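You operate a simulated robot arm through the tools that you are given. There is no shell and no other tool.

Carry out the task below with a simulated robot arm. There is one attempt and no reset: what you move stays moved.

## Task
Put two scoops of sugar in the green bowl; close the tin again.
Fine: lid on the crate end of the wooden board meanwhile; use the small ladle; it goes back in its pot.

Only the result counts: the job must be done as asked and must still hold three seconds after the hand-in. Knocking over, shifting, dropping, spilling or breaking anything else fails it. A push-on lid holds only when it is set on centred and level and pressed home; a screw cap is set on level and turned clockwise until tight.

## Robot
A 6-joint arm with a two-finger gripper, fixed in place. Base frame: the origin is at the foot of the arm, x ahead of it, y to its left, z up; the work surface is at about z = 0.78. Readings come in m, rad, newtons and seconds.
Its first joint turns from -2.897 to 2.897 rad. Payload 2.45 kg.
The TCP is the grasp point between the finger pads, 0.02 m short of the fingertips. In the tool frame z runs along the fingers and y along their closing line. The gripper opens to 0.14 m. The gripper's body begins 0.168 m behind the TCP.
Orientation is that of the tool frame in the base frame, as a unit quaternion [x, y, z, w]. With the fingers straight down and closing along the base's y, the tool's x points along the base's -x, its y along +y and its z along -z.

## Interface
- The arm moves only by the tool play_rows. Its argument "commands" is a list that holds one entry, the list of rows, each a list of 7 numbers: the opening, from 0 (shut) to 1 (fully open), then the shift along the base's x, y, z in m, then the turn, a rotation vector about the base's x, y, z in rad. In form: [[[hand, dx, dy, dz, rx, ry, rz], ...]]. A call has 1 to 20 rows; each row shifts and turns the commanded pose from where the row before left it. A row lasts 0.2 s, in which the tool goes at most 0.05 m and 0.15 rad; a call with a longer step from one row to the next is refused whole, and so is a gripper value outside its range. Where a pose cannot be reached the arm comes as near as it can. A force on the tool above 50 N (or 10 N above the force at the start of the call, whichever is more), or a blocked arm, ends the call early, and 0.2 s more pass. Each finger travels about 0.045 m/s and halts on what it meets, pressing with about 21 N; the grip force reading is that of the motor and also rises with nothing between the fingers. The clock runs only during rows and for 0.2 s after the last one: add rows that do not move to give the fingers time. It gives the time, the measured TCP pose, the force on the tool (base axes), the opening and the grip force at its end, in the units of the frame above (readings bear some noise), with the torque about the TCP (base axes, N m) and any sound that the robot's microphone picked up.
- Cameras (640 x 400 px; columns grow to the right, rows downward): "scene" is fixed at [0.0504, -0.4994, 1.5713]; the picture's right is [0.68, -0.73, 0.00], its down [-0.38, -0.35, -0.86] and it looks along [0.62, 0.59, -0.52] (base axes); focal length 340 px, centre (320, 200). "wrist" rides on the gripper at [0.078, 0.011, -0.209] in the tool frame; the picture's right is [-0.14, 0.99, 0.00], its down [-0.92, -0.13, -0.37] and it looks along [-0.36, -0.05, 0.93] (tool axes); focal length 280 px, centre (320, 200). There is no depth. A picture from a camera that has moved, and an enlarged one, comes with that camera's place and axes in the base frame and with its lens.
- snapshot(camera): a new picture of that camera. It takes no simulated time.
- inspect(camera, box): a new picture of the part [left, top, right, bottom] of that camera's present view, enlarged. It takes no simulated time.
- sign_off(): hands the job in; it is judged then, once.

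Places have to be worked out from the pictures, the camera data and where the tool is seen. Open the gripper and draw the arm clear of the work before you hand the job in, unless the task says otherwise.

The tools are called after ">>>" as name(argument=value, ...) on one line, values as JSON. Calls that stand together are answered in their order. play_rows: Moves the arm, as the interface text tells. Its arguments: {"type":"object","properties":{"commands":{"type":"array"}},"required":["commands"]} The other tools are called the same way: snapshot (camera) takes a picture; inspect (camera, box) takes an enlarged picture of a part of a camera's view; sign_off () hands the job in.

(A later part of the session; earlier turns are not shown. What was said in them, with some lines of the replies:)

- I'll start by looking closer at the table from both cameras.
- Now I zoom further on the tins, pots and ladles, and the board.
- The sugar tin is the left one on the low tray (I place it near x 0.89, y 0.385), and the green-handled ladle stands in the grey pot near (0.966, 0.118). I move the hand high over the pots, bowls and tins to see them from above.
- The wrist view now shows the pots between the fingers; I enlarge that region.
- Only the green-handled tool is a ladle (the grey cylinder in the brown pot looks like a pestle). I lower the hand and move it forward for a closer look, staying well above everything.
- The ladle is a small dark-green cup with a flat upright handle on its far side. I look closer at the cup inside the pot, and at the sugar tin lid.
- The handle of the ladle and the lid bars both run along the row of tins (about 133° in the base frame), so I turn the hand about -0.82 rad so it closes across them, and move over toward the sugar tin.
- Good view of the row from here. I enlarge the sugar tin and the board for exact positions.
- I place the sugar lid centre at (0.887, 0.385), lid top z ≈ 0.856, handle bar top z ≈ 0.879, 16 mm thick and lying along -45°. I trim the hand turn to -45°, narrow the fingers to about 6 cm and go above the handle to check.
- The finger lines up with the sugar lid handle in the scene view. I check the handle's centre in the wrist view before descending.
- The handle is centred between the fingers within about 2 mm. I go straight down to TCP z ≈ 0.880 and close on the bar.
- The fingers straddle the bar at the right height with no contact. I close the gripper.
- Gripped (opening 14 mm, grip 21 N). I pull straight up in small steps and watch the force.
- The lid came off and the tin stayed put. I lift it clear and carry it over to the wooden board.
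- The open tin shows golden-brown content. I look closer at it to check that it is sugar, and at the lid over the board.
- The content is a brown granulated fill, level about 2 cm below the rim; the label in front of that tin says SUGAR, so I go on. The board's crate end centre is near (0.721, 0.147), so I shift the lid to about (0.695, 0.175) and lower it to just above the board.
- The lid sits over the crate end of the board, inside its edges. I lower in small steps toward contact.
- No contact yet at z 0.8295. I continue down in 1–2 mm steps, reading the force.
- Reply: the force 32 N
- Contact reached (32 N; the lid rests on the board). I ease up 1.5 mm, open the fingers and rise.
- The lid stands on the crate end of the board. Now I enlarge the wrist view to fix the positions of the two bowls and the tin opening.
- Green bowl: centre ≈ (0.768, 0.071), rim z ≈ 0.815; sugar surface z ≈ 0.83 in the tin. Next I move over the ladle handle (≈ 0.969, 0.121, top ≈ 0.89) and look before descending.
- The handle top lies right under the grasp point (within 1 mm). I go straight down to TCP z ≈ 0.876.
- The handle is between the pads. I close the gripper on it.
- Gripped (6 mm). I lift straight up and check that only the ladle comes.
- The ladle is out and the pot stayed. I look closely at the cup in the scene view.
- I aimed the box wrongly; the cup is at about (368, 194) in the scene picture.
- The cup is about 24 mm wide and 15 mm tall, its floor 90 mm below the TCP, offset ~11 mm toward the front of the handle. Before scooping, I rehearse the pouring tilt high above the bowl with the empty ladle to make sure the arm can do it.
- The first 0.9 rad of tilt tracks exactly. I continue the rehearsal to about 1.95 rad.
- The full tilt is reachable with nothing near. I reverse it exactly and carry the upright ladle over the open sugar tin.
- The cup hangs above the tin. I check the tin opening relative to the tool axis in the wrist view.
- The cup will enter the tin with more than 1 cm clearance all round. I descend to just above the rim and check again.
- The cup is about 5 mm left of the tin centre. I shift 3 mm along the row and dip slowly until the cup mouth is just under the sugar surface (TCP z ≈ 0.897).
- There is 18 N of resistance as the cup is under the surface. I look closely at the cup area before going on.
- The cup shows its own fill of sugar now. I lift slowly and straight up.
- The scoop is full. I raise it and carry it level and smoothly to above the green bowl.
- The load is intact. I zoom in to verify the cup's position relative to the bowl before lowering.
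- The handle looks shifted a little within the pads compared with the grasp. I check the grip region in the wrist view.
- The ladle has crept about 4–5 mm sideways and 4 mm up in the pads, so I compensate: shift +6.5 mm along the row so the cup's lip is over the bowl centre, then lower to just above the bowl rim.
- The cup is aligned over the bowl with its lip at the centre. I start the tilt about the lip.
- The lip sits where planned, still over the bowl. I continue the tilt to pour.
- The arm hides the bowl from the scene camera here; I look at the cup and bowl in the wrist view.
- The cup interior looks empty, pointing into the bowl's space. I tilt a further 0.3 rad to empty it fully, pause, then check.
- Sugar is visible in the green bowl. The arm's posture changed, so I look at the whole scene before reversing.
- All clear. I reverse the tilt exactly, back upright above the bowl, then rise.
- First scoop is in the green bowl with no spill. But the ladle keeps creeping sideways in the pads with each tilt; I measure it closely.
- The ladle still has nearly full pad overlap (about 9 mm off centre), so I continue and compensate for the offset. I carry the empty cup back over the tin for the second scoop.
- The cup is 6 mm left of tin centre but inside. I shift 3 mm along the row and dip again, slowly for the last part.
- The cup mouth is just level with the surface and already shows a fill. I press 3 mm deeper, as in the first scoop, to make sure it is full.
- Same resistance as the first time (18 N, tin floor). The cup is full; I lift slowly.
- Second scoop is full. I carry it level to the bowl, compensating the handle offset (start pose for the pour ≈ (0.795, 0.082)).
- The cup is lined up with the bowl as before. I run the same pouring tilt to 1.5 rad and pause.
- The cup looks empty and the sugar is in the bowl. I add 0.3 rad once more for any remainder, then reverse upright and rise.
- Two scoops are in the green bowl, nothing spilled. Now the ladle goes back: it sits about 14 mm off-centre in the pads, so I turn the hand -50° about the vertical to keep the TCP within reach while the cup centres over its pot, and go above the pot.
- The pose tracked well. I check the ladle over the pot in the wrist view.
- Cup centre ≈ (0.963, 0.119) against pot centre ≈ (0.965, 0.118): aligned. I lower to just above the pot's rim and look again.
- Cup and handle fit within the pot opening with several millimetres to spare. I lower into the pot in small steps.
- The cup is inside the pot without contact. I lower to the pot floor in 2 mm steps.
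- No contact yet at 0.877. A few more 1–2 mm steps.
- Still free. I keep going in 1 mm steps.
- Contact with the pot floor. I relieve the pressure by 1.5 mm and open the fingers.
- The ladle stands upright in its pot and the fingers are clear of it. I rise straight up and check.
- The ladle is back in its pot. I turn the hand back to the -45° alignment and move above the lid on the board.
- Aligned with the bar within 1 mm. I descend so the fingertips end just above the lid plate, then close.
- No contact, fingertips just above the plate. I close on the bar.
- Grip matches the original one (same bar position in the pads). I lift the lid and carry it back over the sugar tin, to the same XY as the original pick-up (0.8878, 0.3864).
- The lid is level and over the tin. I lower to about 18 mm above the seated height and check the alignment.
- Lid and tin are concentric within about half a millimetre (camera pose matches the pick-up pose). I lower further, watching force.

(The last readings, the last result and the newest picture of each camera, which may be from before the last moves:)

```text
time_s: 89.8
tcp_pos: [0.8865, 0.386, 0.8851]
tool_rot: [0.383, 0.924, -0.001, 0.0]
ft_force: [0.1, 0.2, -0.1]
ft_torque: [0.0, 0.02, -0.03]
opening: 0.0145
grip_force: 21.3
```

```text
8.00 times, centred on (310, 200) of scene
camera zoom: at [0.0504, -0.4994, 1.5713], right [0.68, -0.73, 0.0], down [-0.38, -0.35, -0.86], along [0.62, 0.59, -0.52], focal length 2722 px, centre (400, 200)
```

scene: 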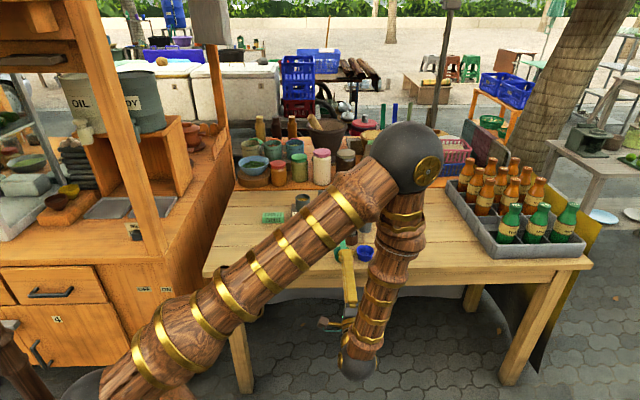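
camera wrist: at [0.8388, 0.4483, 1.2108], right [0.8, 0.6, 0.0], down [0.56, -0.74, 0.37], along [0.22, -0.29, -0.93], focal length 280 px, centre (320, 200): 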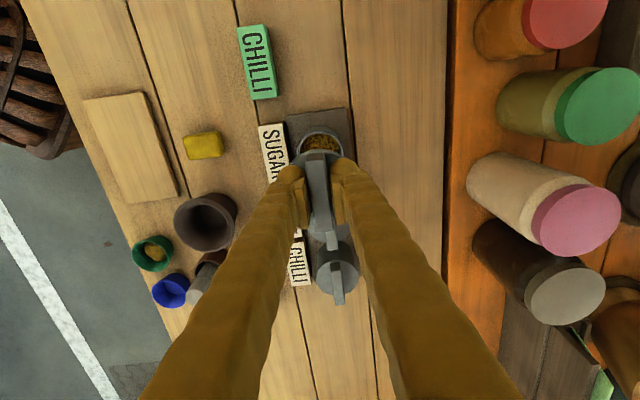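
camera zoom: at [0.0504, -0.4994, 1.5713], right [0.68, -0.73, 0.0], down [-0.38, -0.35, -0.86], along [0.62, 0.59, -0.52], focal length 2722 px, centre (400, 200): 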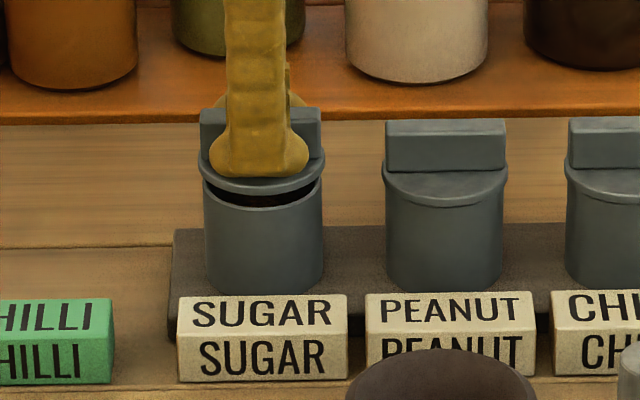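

About 7 mm to go. I continue down in small steps.

>>> play_rows(commands=[[[0, 0, 0, -0.002, 0, 0, 0], [0, 0, 0, -0.002, 0, 0, 0], [0, 0, 0, 0, 0, 0, 0]]])

>>> inspect(camera="scene", box=[285, 175, 335, 225])

```text
time_s: 90.6
tcp_pos: [0.8876, 0.3859, 0.8825]
tool_rot: [0.382, 0.924, 0.0, 0.001]
ft_force: [-0.3, -0.4, 0.2]
ft_torque: [-0.03, 0.0, -0.01]
opening: 0.0149
grip_force: 21.2
```

```text
8.00 times, centred on (310, 200) of scene
camera zoom: at [0.0504, -0.4994, 1.5713], right [0.68, -0.73, 0.0], down [-0.38, -0.35, -0.86], along [0.62, 0.59, -0.52], focal length 2722 px, centre (400, 200)
```

zoom: 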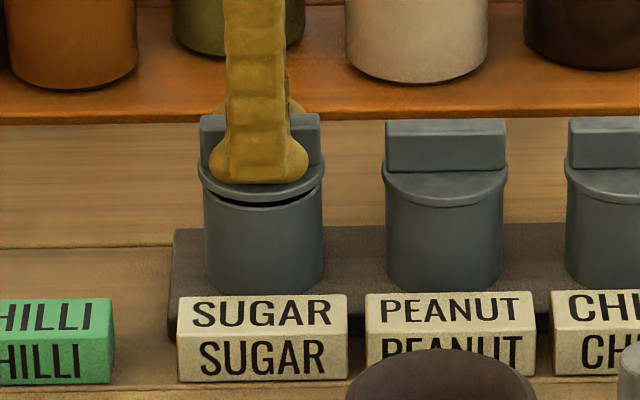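

The gap is narrowing evenly. Next few millimetres.

>>> play_rows(commands=[[[0, 0, 0, -0.0015, 0, 0, 0], [0, 0, 0, -0.0015, 0, 0, 0], [0, 0, 0, 0, 0, 0, 0]]])

>>> inspect(camera="scene", box=[285, 175, 335, 225])

```text
time_s: 91.4
tcp_pos: [0.8864, 0.3875, 0.8782]
tool_rot: [0.382, 0.924, 0.001, 0.0]
ft_force: [-0.1, 0.5, -0.3]
ft_torque: [-0.03, -0.02, -0.01]
opening: 0.0144
grip_force: 21.0
```

```text
8.00 times, centred on (310, 200) of scene
camera zoom: at [0.0504, -0.4994, 1.5713], right [0.68, -0.73, 0.0], down [-0.38, -0.35, -0.86], along [0.62, 0.59, -0.52], focal length 2722 px, centre (400, 200)
```

zoom: 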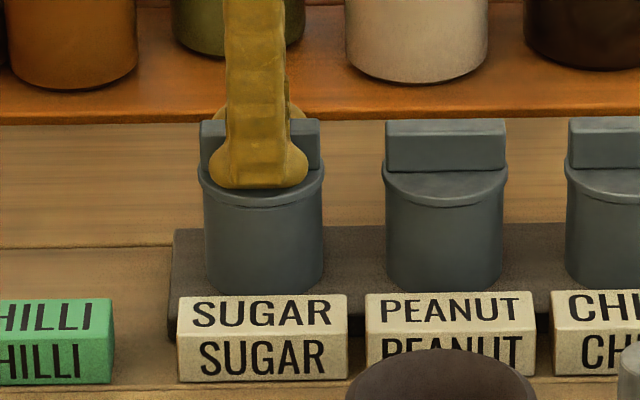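

Visually it is on the rim now, no force yet. I press down in 1 mm steps to seat it.

>>> play_rows(commands=[[[0, 0, 0, -0.001, 0, 0, 0], [0, 0, 0, -0.001, 0, 0, 0], [0, 0, 0, 0, 0, 0, 0]]])

```text
time_s: 92.2
tcp_pos: [0.8859, 0.3861, 0.8771]
tool_rot: [0.384, 0.924, 0.0, -0.001]
ft_force: [-9.9, -6.5, 13.6]
ft_torque: [-0.03, -0.02, 0.01]
opening: 0.0144
grip_force: 21.2
```

There is a side force of about 12 N toward -x,-y, so the lid sits slightly too far back. I ease up 1 mm and shift it forward 0.8 mm.

>>> play_rows(commands=[[[0, 0, 0, 0.001, 0, 0, 0], [0, -0.0007, -0.0005, 0, 0, 0, 0], [0, 0, 0, 0, 0, 0, 0]]])

>>> inspect(camera="scene", box=[290, 180, 325, 220])

>>> inspect(camera="wrist", box=[260, 100, 380, 220])

```text
time_s: 93.0
tcp_pos: [0.8871, 0.3851, 0.8778]
tool_rot: [0.383, 0.924, -0.001, 0.0]
ft_force: [-0.1, -0.1, 0.5]
ft_torque: [0.01, -0.02, 0.0]
opening: 0.0148
grip_force: 21.5
```

```text
10.00 times, centred on (308, 200) of scene
camera zoom: at [0.0504, -0.4994, 1.5713], right [0.68, -0.73, 0.0], down [-0.38, -0.35, -0.86], along [0.62, 0.59, -0.52], focal length 3403 px, centre (445, 200)
```

zoom: 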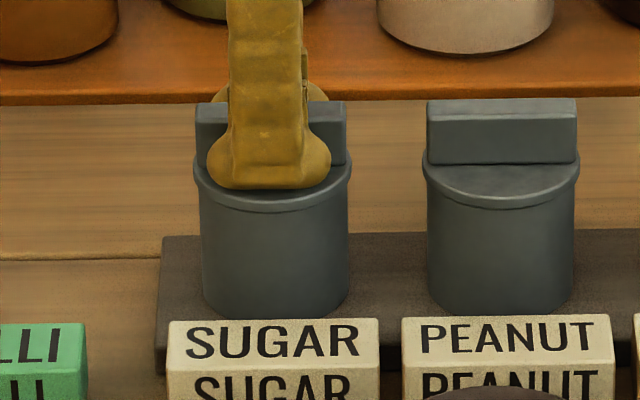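

```text
3.33 times, centred on (320, 160) of wrist
camera zoom: at [0.8388, 0.448, 1.0879], right [0.8, 0.6, 0.0], down [0.56, -0.74, 0.37], along [0.22, -0.29, -0.93], focal length 935 px, centre (320, 333)
```

zoom: 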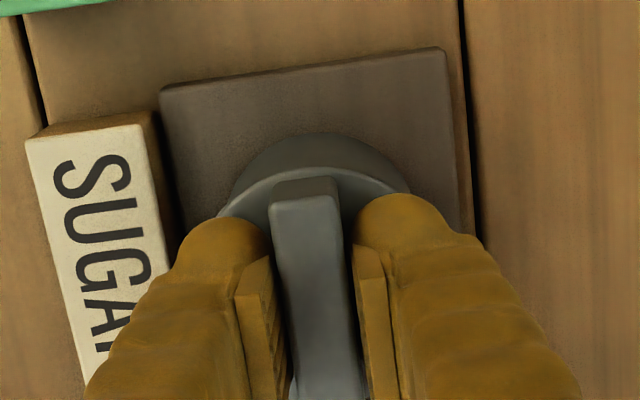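

The side force is gone. I press straight down again, step by step.

>>> play_rows(commands=[[[0, 0, 0, -0.001, 0, 0, 0], [0, 0, 0, -0.001, 0, 0, 0], [0, 0, 0, 0, 0, 0, 0]]])

```text
time_s: 93.8
tcp_pos: [0.887, 0.3849, 0.8764]
tool_rot: [0.383, 0.924, 0.001, 0.001]
ft_force: [-3.8, -2.3, 20.7]
ft_torque: [-0.04, 0.01, -0.02]
opening: 0.0147
grip_force: 20.6
```

Mostly vertical now (21 N). I trim 0.3 mm forward and press harder.

>>> play_rows(commands=[[[0, -0.0003, -0.0002, -0.0005, 0, 0, 0], [0, 0, 0, -0.001, 0, 0, 0], [0, 0, 0, 0, 0, 0, 0]]])

```text
time_s: 94.7
tcp_pos: [0.8867, 0.386, 0.8769]
tool_rot: [0.382, 0.924, 0.001, 0.001]
ft_force: [-6.0, -6.0, 10.8]
ft_torque: [-0.07, 0.09, 0.02]
opening: 0.0145
grip_force: 21.0
stopped in row 3: the force on the tool passed its limit at 51 N (the readings are from after the stop); the commanded pose is now the measured one
```

The press passed 51 N and stopped; I look at whether the lid has seated.

>>> inspect(camera="scene", box=[290, 180, 325, 220])

>>> inspect(camera="wrist", box=[260, 100, 380, 220])

>>> inspect(camera="scene", box=[298, 192, 318, 212])

```text
10.00 times, centred on (308, 200) of scene
camera zoom: at [0.0504, -0.4994, 1.5713], right [0.68, -0.73, 0.0], down [-0.38, -0.35, -0.86], along [0.62, 0.59, -0.52], focal length 3403 px, centre (445, 200)
```

zoom: 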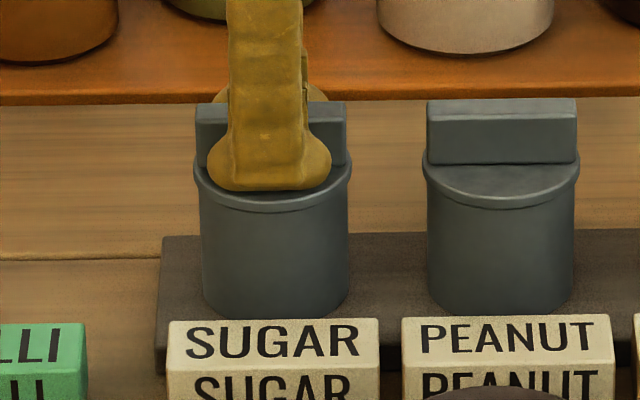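

```text
3.33 times, centred on (320, 160) of wrist
camera zoom: at [0.8385, 0.448, 1.087], right [0.8, 0.6, 0.0], down [0.56, -0.74, 0.37], along [0.22, -0.29, -0.93], focal length 935 px, centre (320, 333)
```

zoom: 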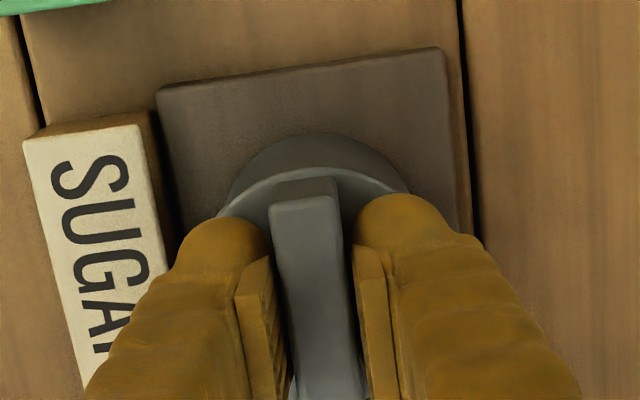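

```text
16.00 times, centred on (308, 202) of scene
camera zoom: at [0.0504, -0.4994, 1.5713], right [0.68, -0.73, 0.0], down [-0.38, -0.35, -0.86], along [0.62, 0.59, -0.52], focal length 5444 px, centre (512, 168)
```

zoom: 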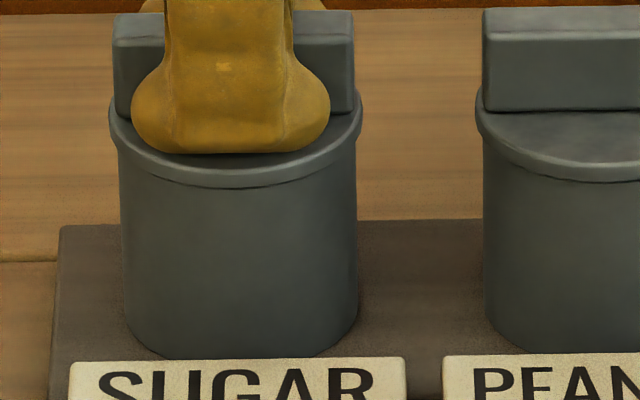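

Visually the lid looks seated, matching its neighbour. I relieve the small side force and press once more, holding the pressure.

>>> play_rows(commands=[[[0, -0.0004, -0.0004, 0, 0, 0, 0], [0, 0, 0, -0.001, 0, 0, 0], [0, 0, 0, -0.0005, 0, 0, 0], [0, 0, 0, 0, 0, 0, 0]]])

```text
time_s: 95.7
tcp_pos: [0.887, 0.3864, 0.8771]
tool_rot: [0.383, 0.924, 0.002, 0.002]
ft_force: [-9.4, 0.6, 45.6]
ft_torque: [-0.03, 0.09, -0.01]
opening: 0.0145
grip_force: 21.3
```

Holding 46 N straight down. I look at it under pressure.

>>> inspect(camera="scene", box=[298, 192, 318, 212])

>>> inspect(camera="wrist", box=[290, 130, 360, 200])

```text
16.00 times, centred on (308, 202) of scene
camera zoom: at [0.0504, -0.4994, 1.5713], right [0.68, -0.73, 0.0], down [-0.38, -0.35, -0.86], along [0.62, 0.59, -0.52], focal length 5444 px, centre (512, 168)
```

zoom: 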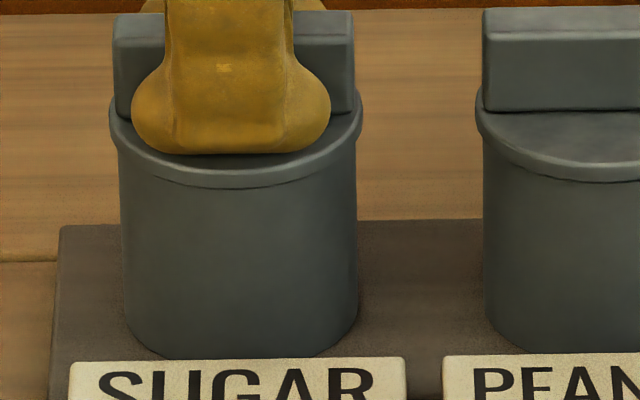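

```text
5.71 times, centred on (325, 165) of wrist
camera zoom: at [0.838, 0.4476, 1.0868], right [0.8, 0.6, 0.01], down [0.56, -0.74, 0.37], along [0.23, -0.29, -0.93], focal length 1602 px, centre (291, 400)
```

zoom: 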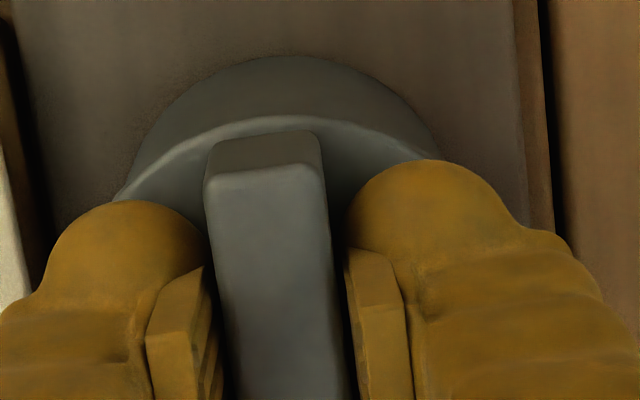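

The lid is flush and level all round, at the same height as its neighbours. I ease off the pressure and open the fingers.

>>> play_rows(commands=[[[0, 0.0005, 0.0003, 0.002, 0, 0, 0], [0, 0, 0, 0, 0, 0, 0]]])

```text
time_s: 96.3
tcp_pos: [0.8875, 0.3861, 0.8767]
tool_rot: [0.383, 0.924, 0.001, 0.002]
ft_force: [-7.2, 4.0, 30.8]
ft_torque: [0.07, -0.06, 0.03]
opening: 0.0144
grip_force: 21.1
```

Still 31 N down and a bit of side load; I ease off a little more.

>>> play_rows(commands=[[[0, -0.0004, 0.0003, 0.0015, 0, 0, 0], [0, 0, 0, 0, 0, 0, 0]]])

```text
time_s: 96.9
tcp_pos: [0.8874, 0.3856, 0.8773]
tool_rot: [0.383, 0.924, 0.0, 0.001]
ft_force: [2.0, 2.6, 2.2]
ft_torque: [0.07, -0.02, 0.0]
opening: 0.0146
grip_force: 21.4
```

The load is nearly zero, the hand is at rest on the seated lid. Now I open the fingers without moving.

>>> play_rows(commands=[[[0.4, 0, 0, 0, 0, 0, 0], [0.4, 0, 0, 0, 0, 0, 0], [0.4, 0, 0, 0, 0, 0, 0], [0.4, 0, 0, 0, 0, 0, 0], [0.4, 0, 0, 0.005, 0, 0, 0], [0.4, 0, 0, 0.015, 0, 0, 0], [0.4, 0, 0, 0.03, 0, 0, 0], [0.4, 0, 0, 0.03, 0, 0, 0], [0.4, 0, 0, 0, 0, 0, 0]]])

>>> inspect(camera="scene", box=[285, 185, 365, 235])

>>> inspect(camera="wrist", box=[260, 110, 380, 230])

>>> inspect(camera="scene", box=[298, 184, 323, 212])

```text
time_s: 98.9
tcp_pos: [0.8851, 0.3848, 0.9579]
tool_rot: [0.383, 0.924, 0.0, 0.001]
ft_force: [0.0, -0.7, 0.3]
ft_torque: [0.02, -0.02, -0.02]
opening: 0.056
grip_force: 0.1
```

```text
8.00 times, centred on (325, 210) of scene
camera zoom: at [0.0504, -0.4994, 1.5713], right [0.68, -0.73, 0.0], down [-0.38, -0.35, -0.86], along [0.62, 0.59, -0.52], focal length 2722 px, centre (280, 120)
```

zoom: 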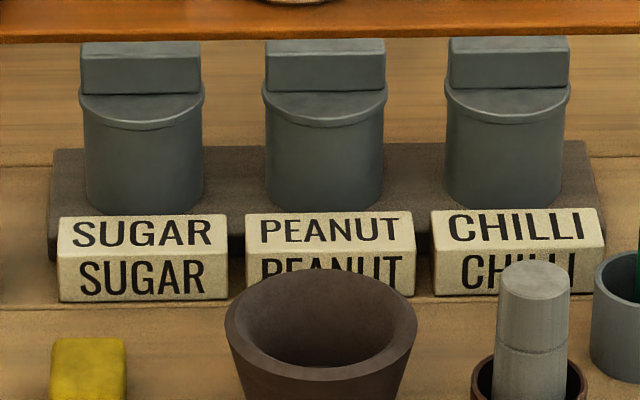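

```text
3.33 times, centred on (320, 170) of wrist
camera zoom: at [0.8384, 0.4479, 1.1685], right [0.8, 0.6, 0.0], down [0.56, -0.74, 0.37], along [0.22, -0.29, -0.93], focal length 935 px, centre (320, 300)
```

zoom: 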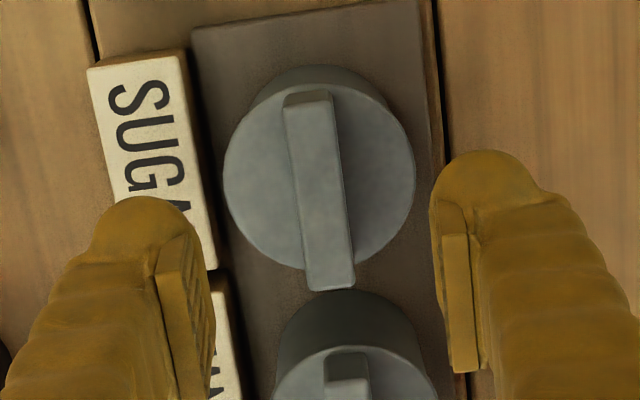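

```text
14.29 times, centred on (310, 198) of scene
camera zoom: at [0.0504, -0.4994, 1.5713], right [0.68, -0.73, 0.0], down [-0.38, -0.35, -0.86], along [0.62, 0.59, -0.52], focal length 4861 px, centre (456, 229)
```

zoom: 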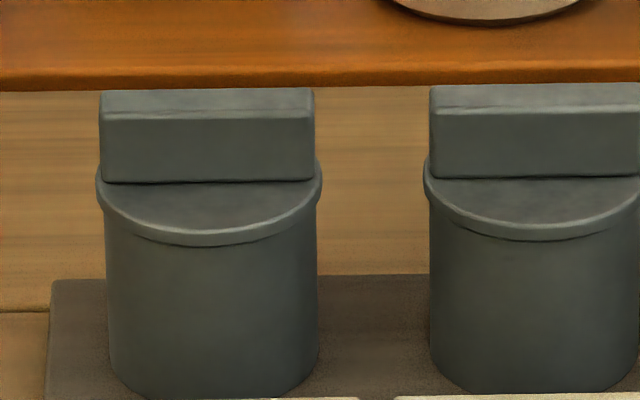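

The tin looks exactly as at the start. For certainty that it is pressed home, I close the fingers and press once more straight down on the centre of the bar.

>>> play_rows(commands=[[[0, 0, 0, 0, 0, 0, 0], [0, 0, 0, 0, 0, 0, 0], [0, 0, 0, 0, 0, 0, 0], [0, 0, 0, 0, 0, 0, 0], [0, 0, 0, -0.025, 0, 0, 0], [0, 0, 0, -0.02, 0, 0, 0], [0, 0, 0, -0.008, 0, 0, 0], [0, 0, 0, -0.002, 0, 0, 0], [0, 0, 0, -0.001, 0, 0, 0], [0, 0, 0, 0, 0, 0, 0]]])

>>> inspect(camera="scene", box=[285, 175, 335, 225])

```text
time_s: 101.1
tcp_pos: [0.886, 0.3864, 0.9009]
tool_rot: [0.383, 0.924, 0.001, 0.001]
ft_force: [-0.5, -0.5, 0.3]
ft_torque: [-0.04, 0.01, -0.01]
opening: 0.0
grip_force: 21.1
```

```text
8.00 times, centred on (310, 200) of scene
camera zoom: at [0.0504, -0.4994, 1.5713], right [0.68, -0.73, 0.0], down [-0.38, -0.35, -0.86], along [0.62, 0.59, -0.52], focal length 2722 px, centre (400, 200)
```

zoom: 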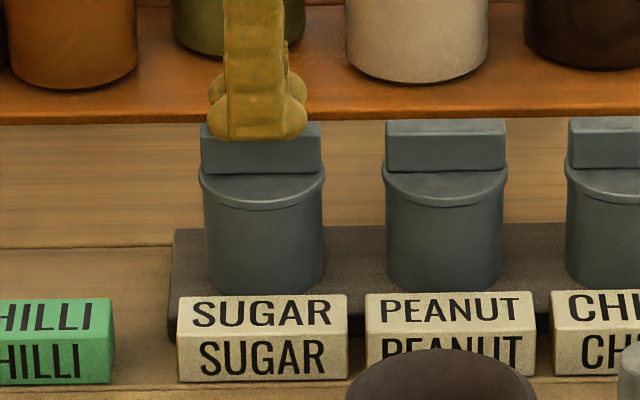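

The closed fingertips are just above the bar. I press down in 1 mm steps.

>>> play_rows(commands=[[[0, 0, 0, -0.001, 0, 0, 0], [0, 0, 0, -0.001, 0, 0, 0], [0, 0, 0, -0.001, 0, 0, 0], [0, 0, 0, 0, 0, 0, 0]]])

```text
time_s: 102.1
tcp_pos: [0.886, 0.3863, 0.901]
tool_rot: [0.383, 0.924, 0.002, 0.002]
ft_force: [-5.7, -5.9, 28.7]
ft_torque: [-0.15, 0.19, -0.03]
opening: 0.0059
grip_force: 20.6
```

28 N on the bar with no give: the lid is down. The tips are starting to spread on the bar, so I stop here and rise clear.

>>> play_rows(commands=[[[0, 0, 0, 0.003, 0, 0, 0], [0, 0, 0, 0.01, 0, 0, 0], [0, 0, 0, 0.03, 0, 0, 0], [0, 0, 0, 0.04, 0, 0, 0], [0, 0, 0, 0.04, 0, 0, 0], [0, 0, 0, 0, 0, 0, 0]]])

>>> inspect(camera="scene", box=[285, 185, 365, 235])

>>> snapshot(camera="wrist")

```text
time_s: 103.5
tcp_pos: [0.8861, 0.3858, 1.0229]
tool_rot: [0.383, 0.924, 0.0, 0.002]
ft_force: [0.1, 0.0, -0.5]
ft_torque: [-0.01, -0.04, -0.02]
opening: 0.0
grip_force: 20.5
```

```text
8.00 times, centred on (325, 210) of scene
camera zoom: at [0.0504, -0.4994, 1.5713], right [0.68, -0.73, 0.0], down [-0.38, -0.35, -0.86], along [0.62, 0.59, -0.52], focal length 2722 px, centre (280, 120)
```

zoom: 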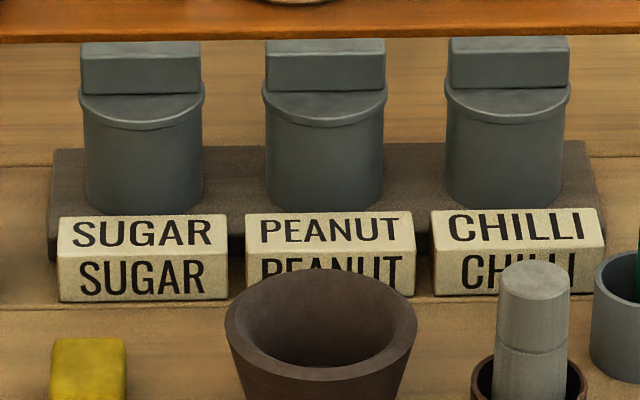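

```text
taken
camera wrist: at [0.8384, 0.4479, 1.2321], right [0.8, 0.6, 0.0], down [0.56, -0.74, 0.37], along [0.22, -0.29, -0.93], focal length 280 px, centre (320, 200)
```

wrist: 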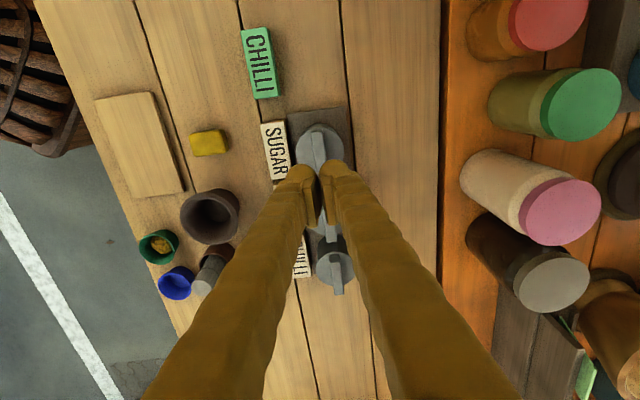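

Everything matches the starting arrangement. I open the gripper and draw the arm up and back, clear of the work.

>>> play_rows(commands=[[[0.5, 0, 0, 0.04, 0, 0, 0], [0.7, -0.02, 0, 0.04, 0, 0, 0], [1, -0.04, 0, 0.03, 0, 0, 0], [1, -0.04, 0, 0.02, 0, 0, 0], [1, -0.045, 0, 0, 0, 0, 0], [1, -0.045, 0, 0, 0, 0, 0], [1, -0.045, 0, 0, 0, 0, 0], [1, -0.045, 0, 0, 0, 0, 0], [1, 0, 0, 0, 0, 0, 0], [1, 0, 0, 0, 0, 0, 0]]])

>>> snapshot(camera="scene")

>>> inspect(camera="scene", box=[240, 170, 400, 270])

>>> inspect(camera="scene", box=[322, 235, 382, 270])

>>> snapshot(camera="wrist")

```text
time_s: 105.7
tcp_pos: [0.6048, 0.3854, 1.1524]
tool_rot: [0.383, 0.924, 0.0, 0.001]
ft_force: [0.1, -0.8, -0.3]
ft_torque: [0.01, 0.01, 0.02]
opening: 0.1401
grip_force: 0.1
```

```text
taken
```

scene: 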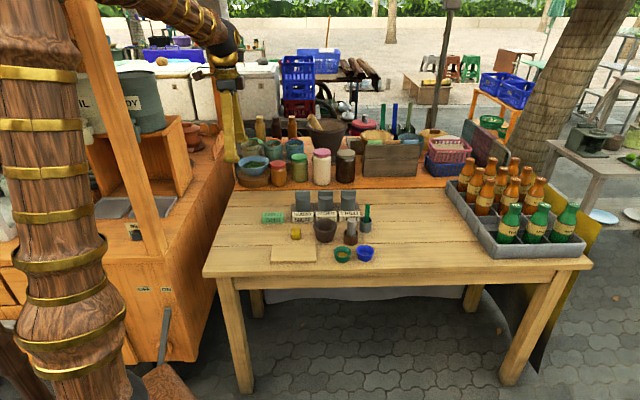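

```text
4.00 times, centred on (320, 220) of scene
camera zoom: at [0.0504, -0.4994, 1.5713], right [0.68, -0.73, 0.0], down [-0.38, -0.35, -0.86], along [0.62, 0.59, -0.52], focal length 1361 px, centre (320, 120)
```

zoom: 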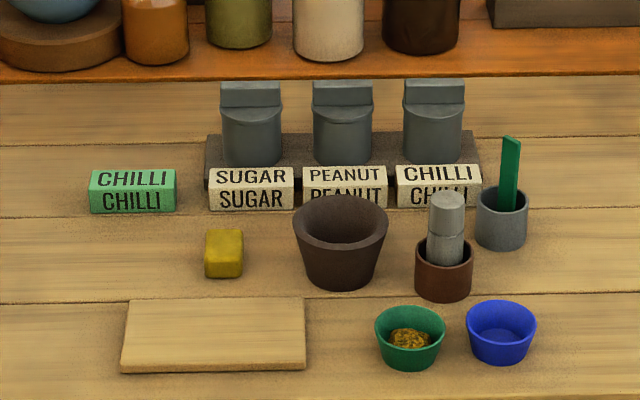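

```text
10.67 times, centred on (352, 252) of scene
camera zoom: at [0.0504, -0.4994, 1.5713], right [0.68, -0.73, 0.0], down [-0.38, -0.35, -0.86], along [0.62, 0.59, -0.52], focal length 3630 px, centre (-21, -360)
```

zoom: 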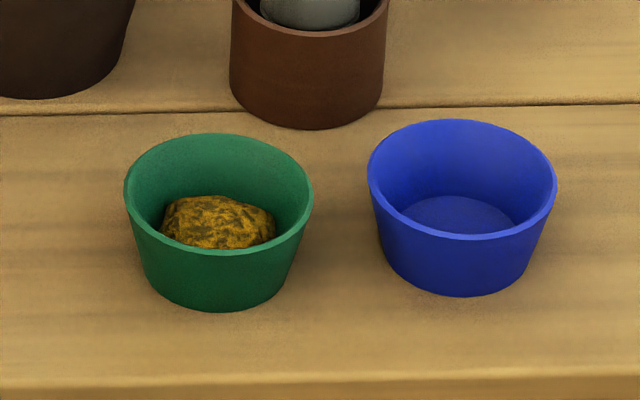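

```text
taken
camera wrist: at [0.5567, 0.4481, 1.3622], right [0.8, 0.6, 0.0], down [0.56, -0.74, 0.37], along [0.22, -0.29, -0.93], focal length 280 px, centre (320, 200)
```

wrist: 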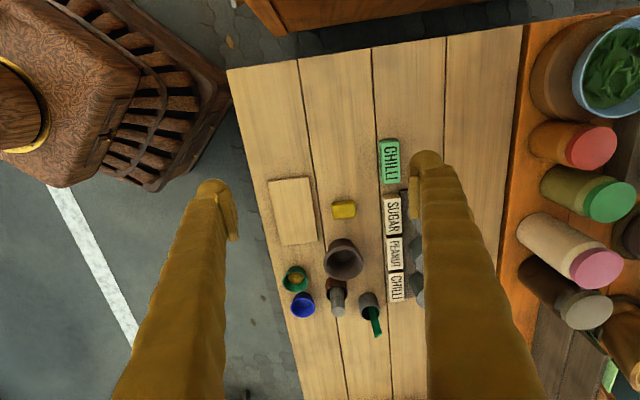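

Two scoops of sugar are in the green bowl with nothing spilled. The sugar tin is closed with its lid level and pressed down, and the small ladle stands back in its pot. Everything else is where it was, and the arm is clear with the gripper open, so I hand the job in.

>>> sign_off()

```text
The job is handed in.
```

The job is handed in: two full scoops from the tin labelled SUGAR are in the green bowl, and I saw no spills in the final pictures. I can't see the verdict, so this is what the last pictures and readings showed.

- **Tin:** I pressed the lid down with about 50 N. In the scene picture its height and position match the start. I did not tug on it to test the hold, and I heard no click.
- **Lid while off:** it sat upright on the end of the wooden board nearest the bottle crate.
- **Ladle:** it stands in its grey pot, turned about 50° from how it started. It slid about 14 mm in the gripper during pouring, and I corrected for that when putting it back.
- **Sugar:** the contents are golden-brown and lumpy, so I went by the label. I did not open the other tins to compare.

Everything else looks unmoved. The arm is drawn back with the gripper open.
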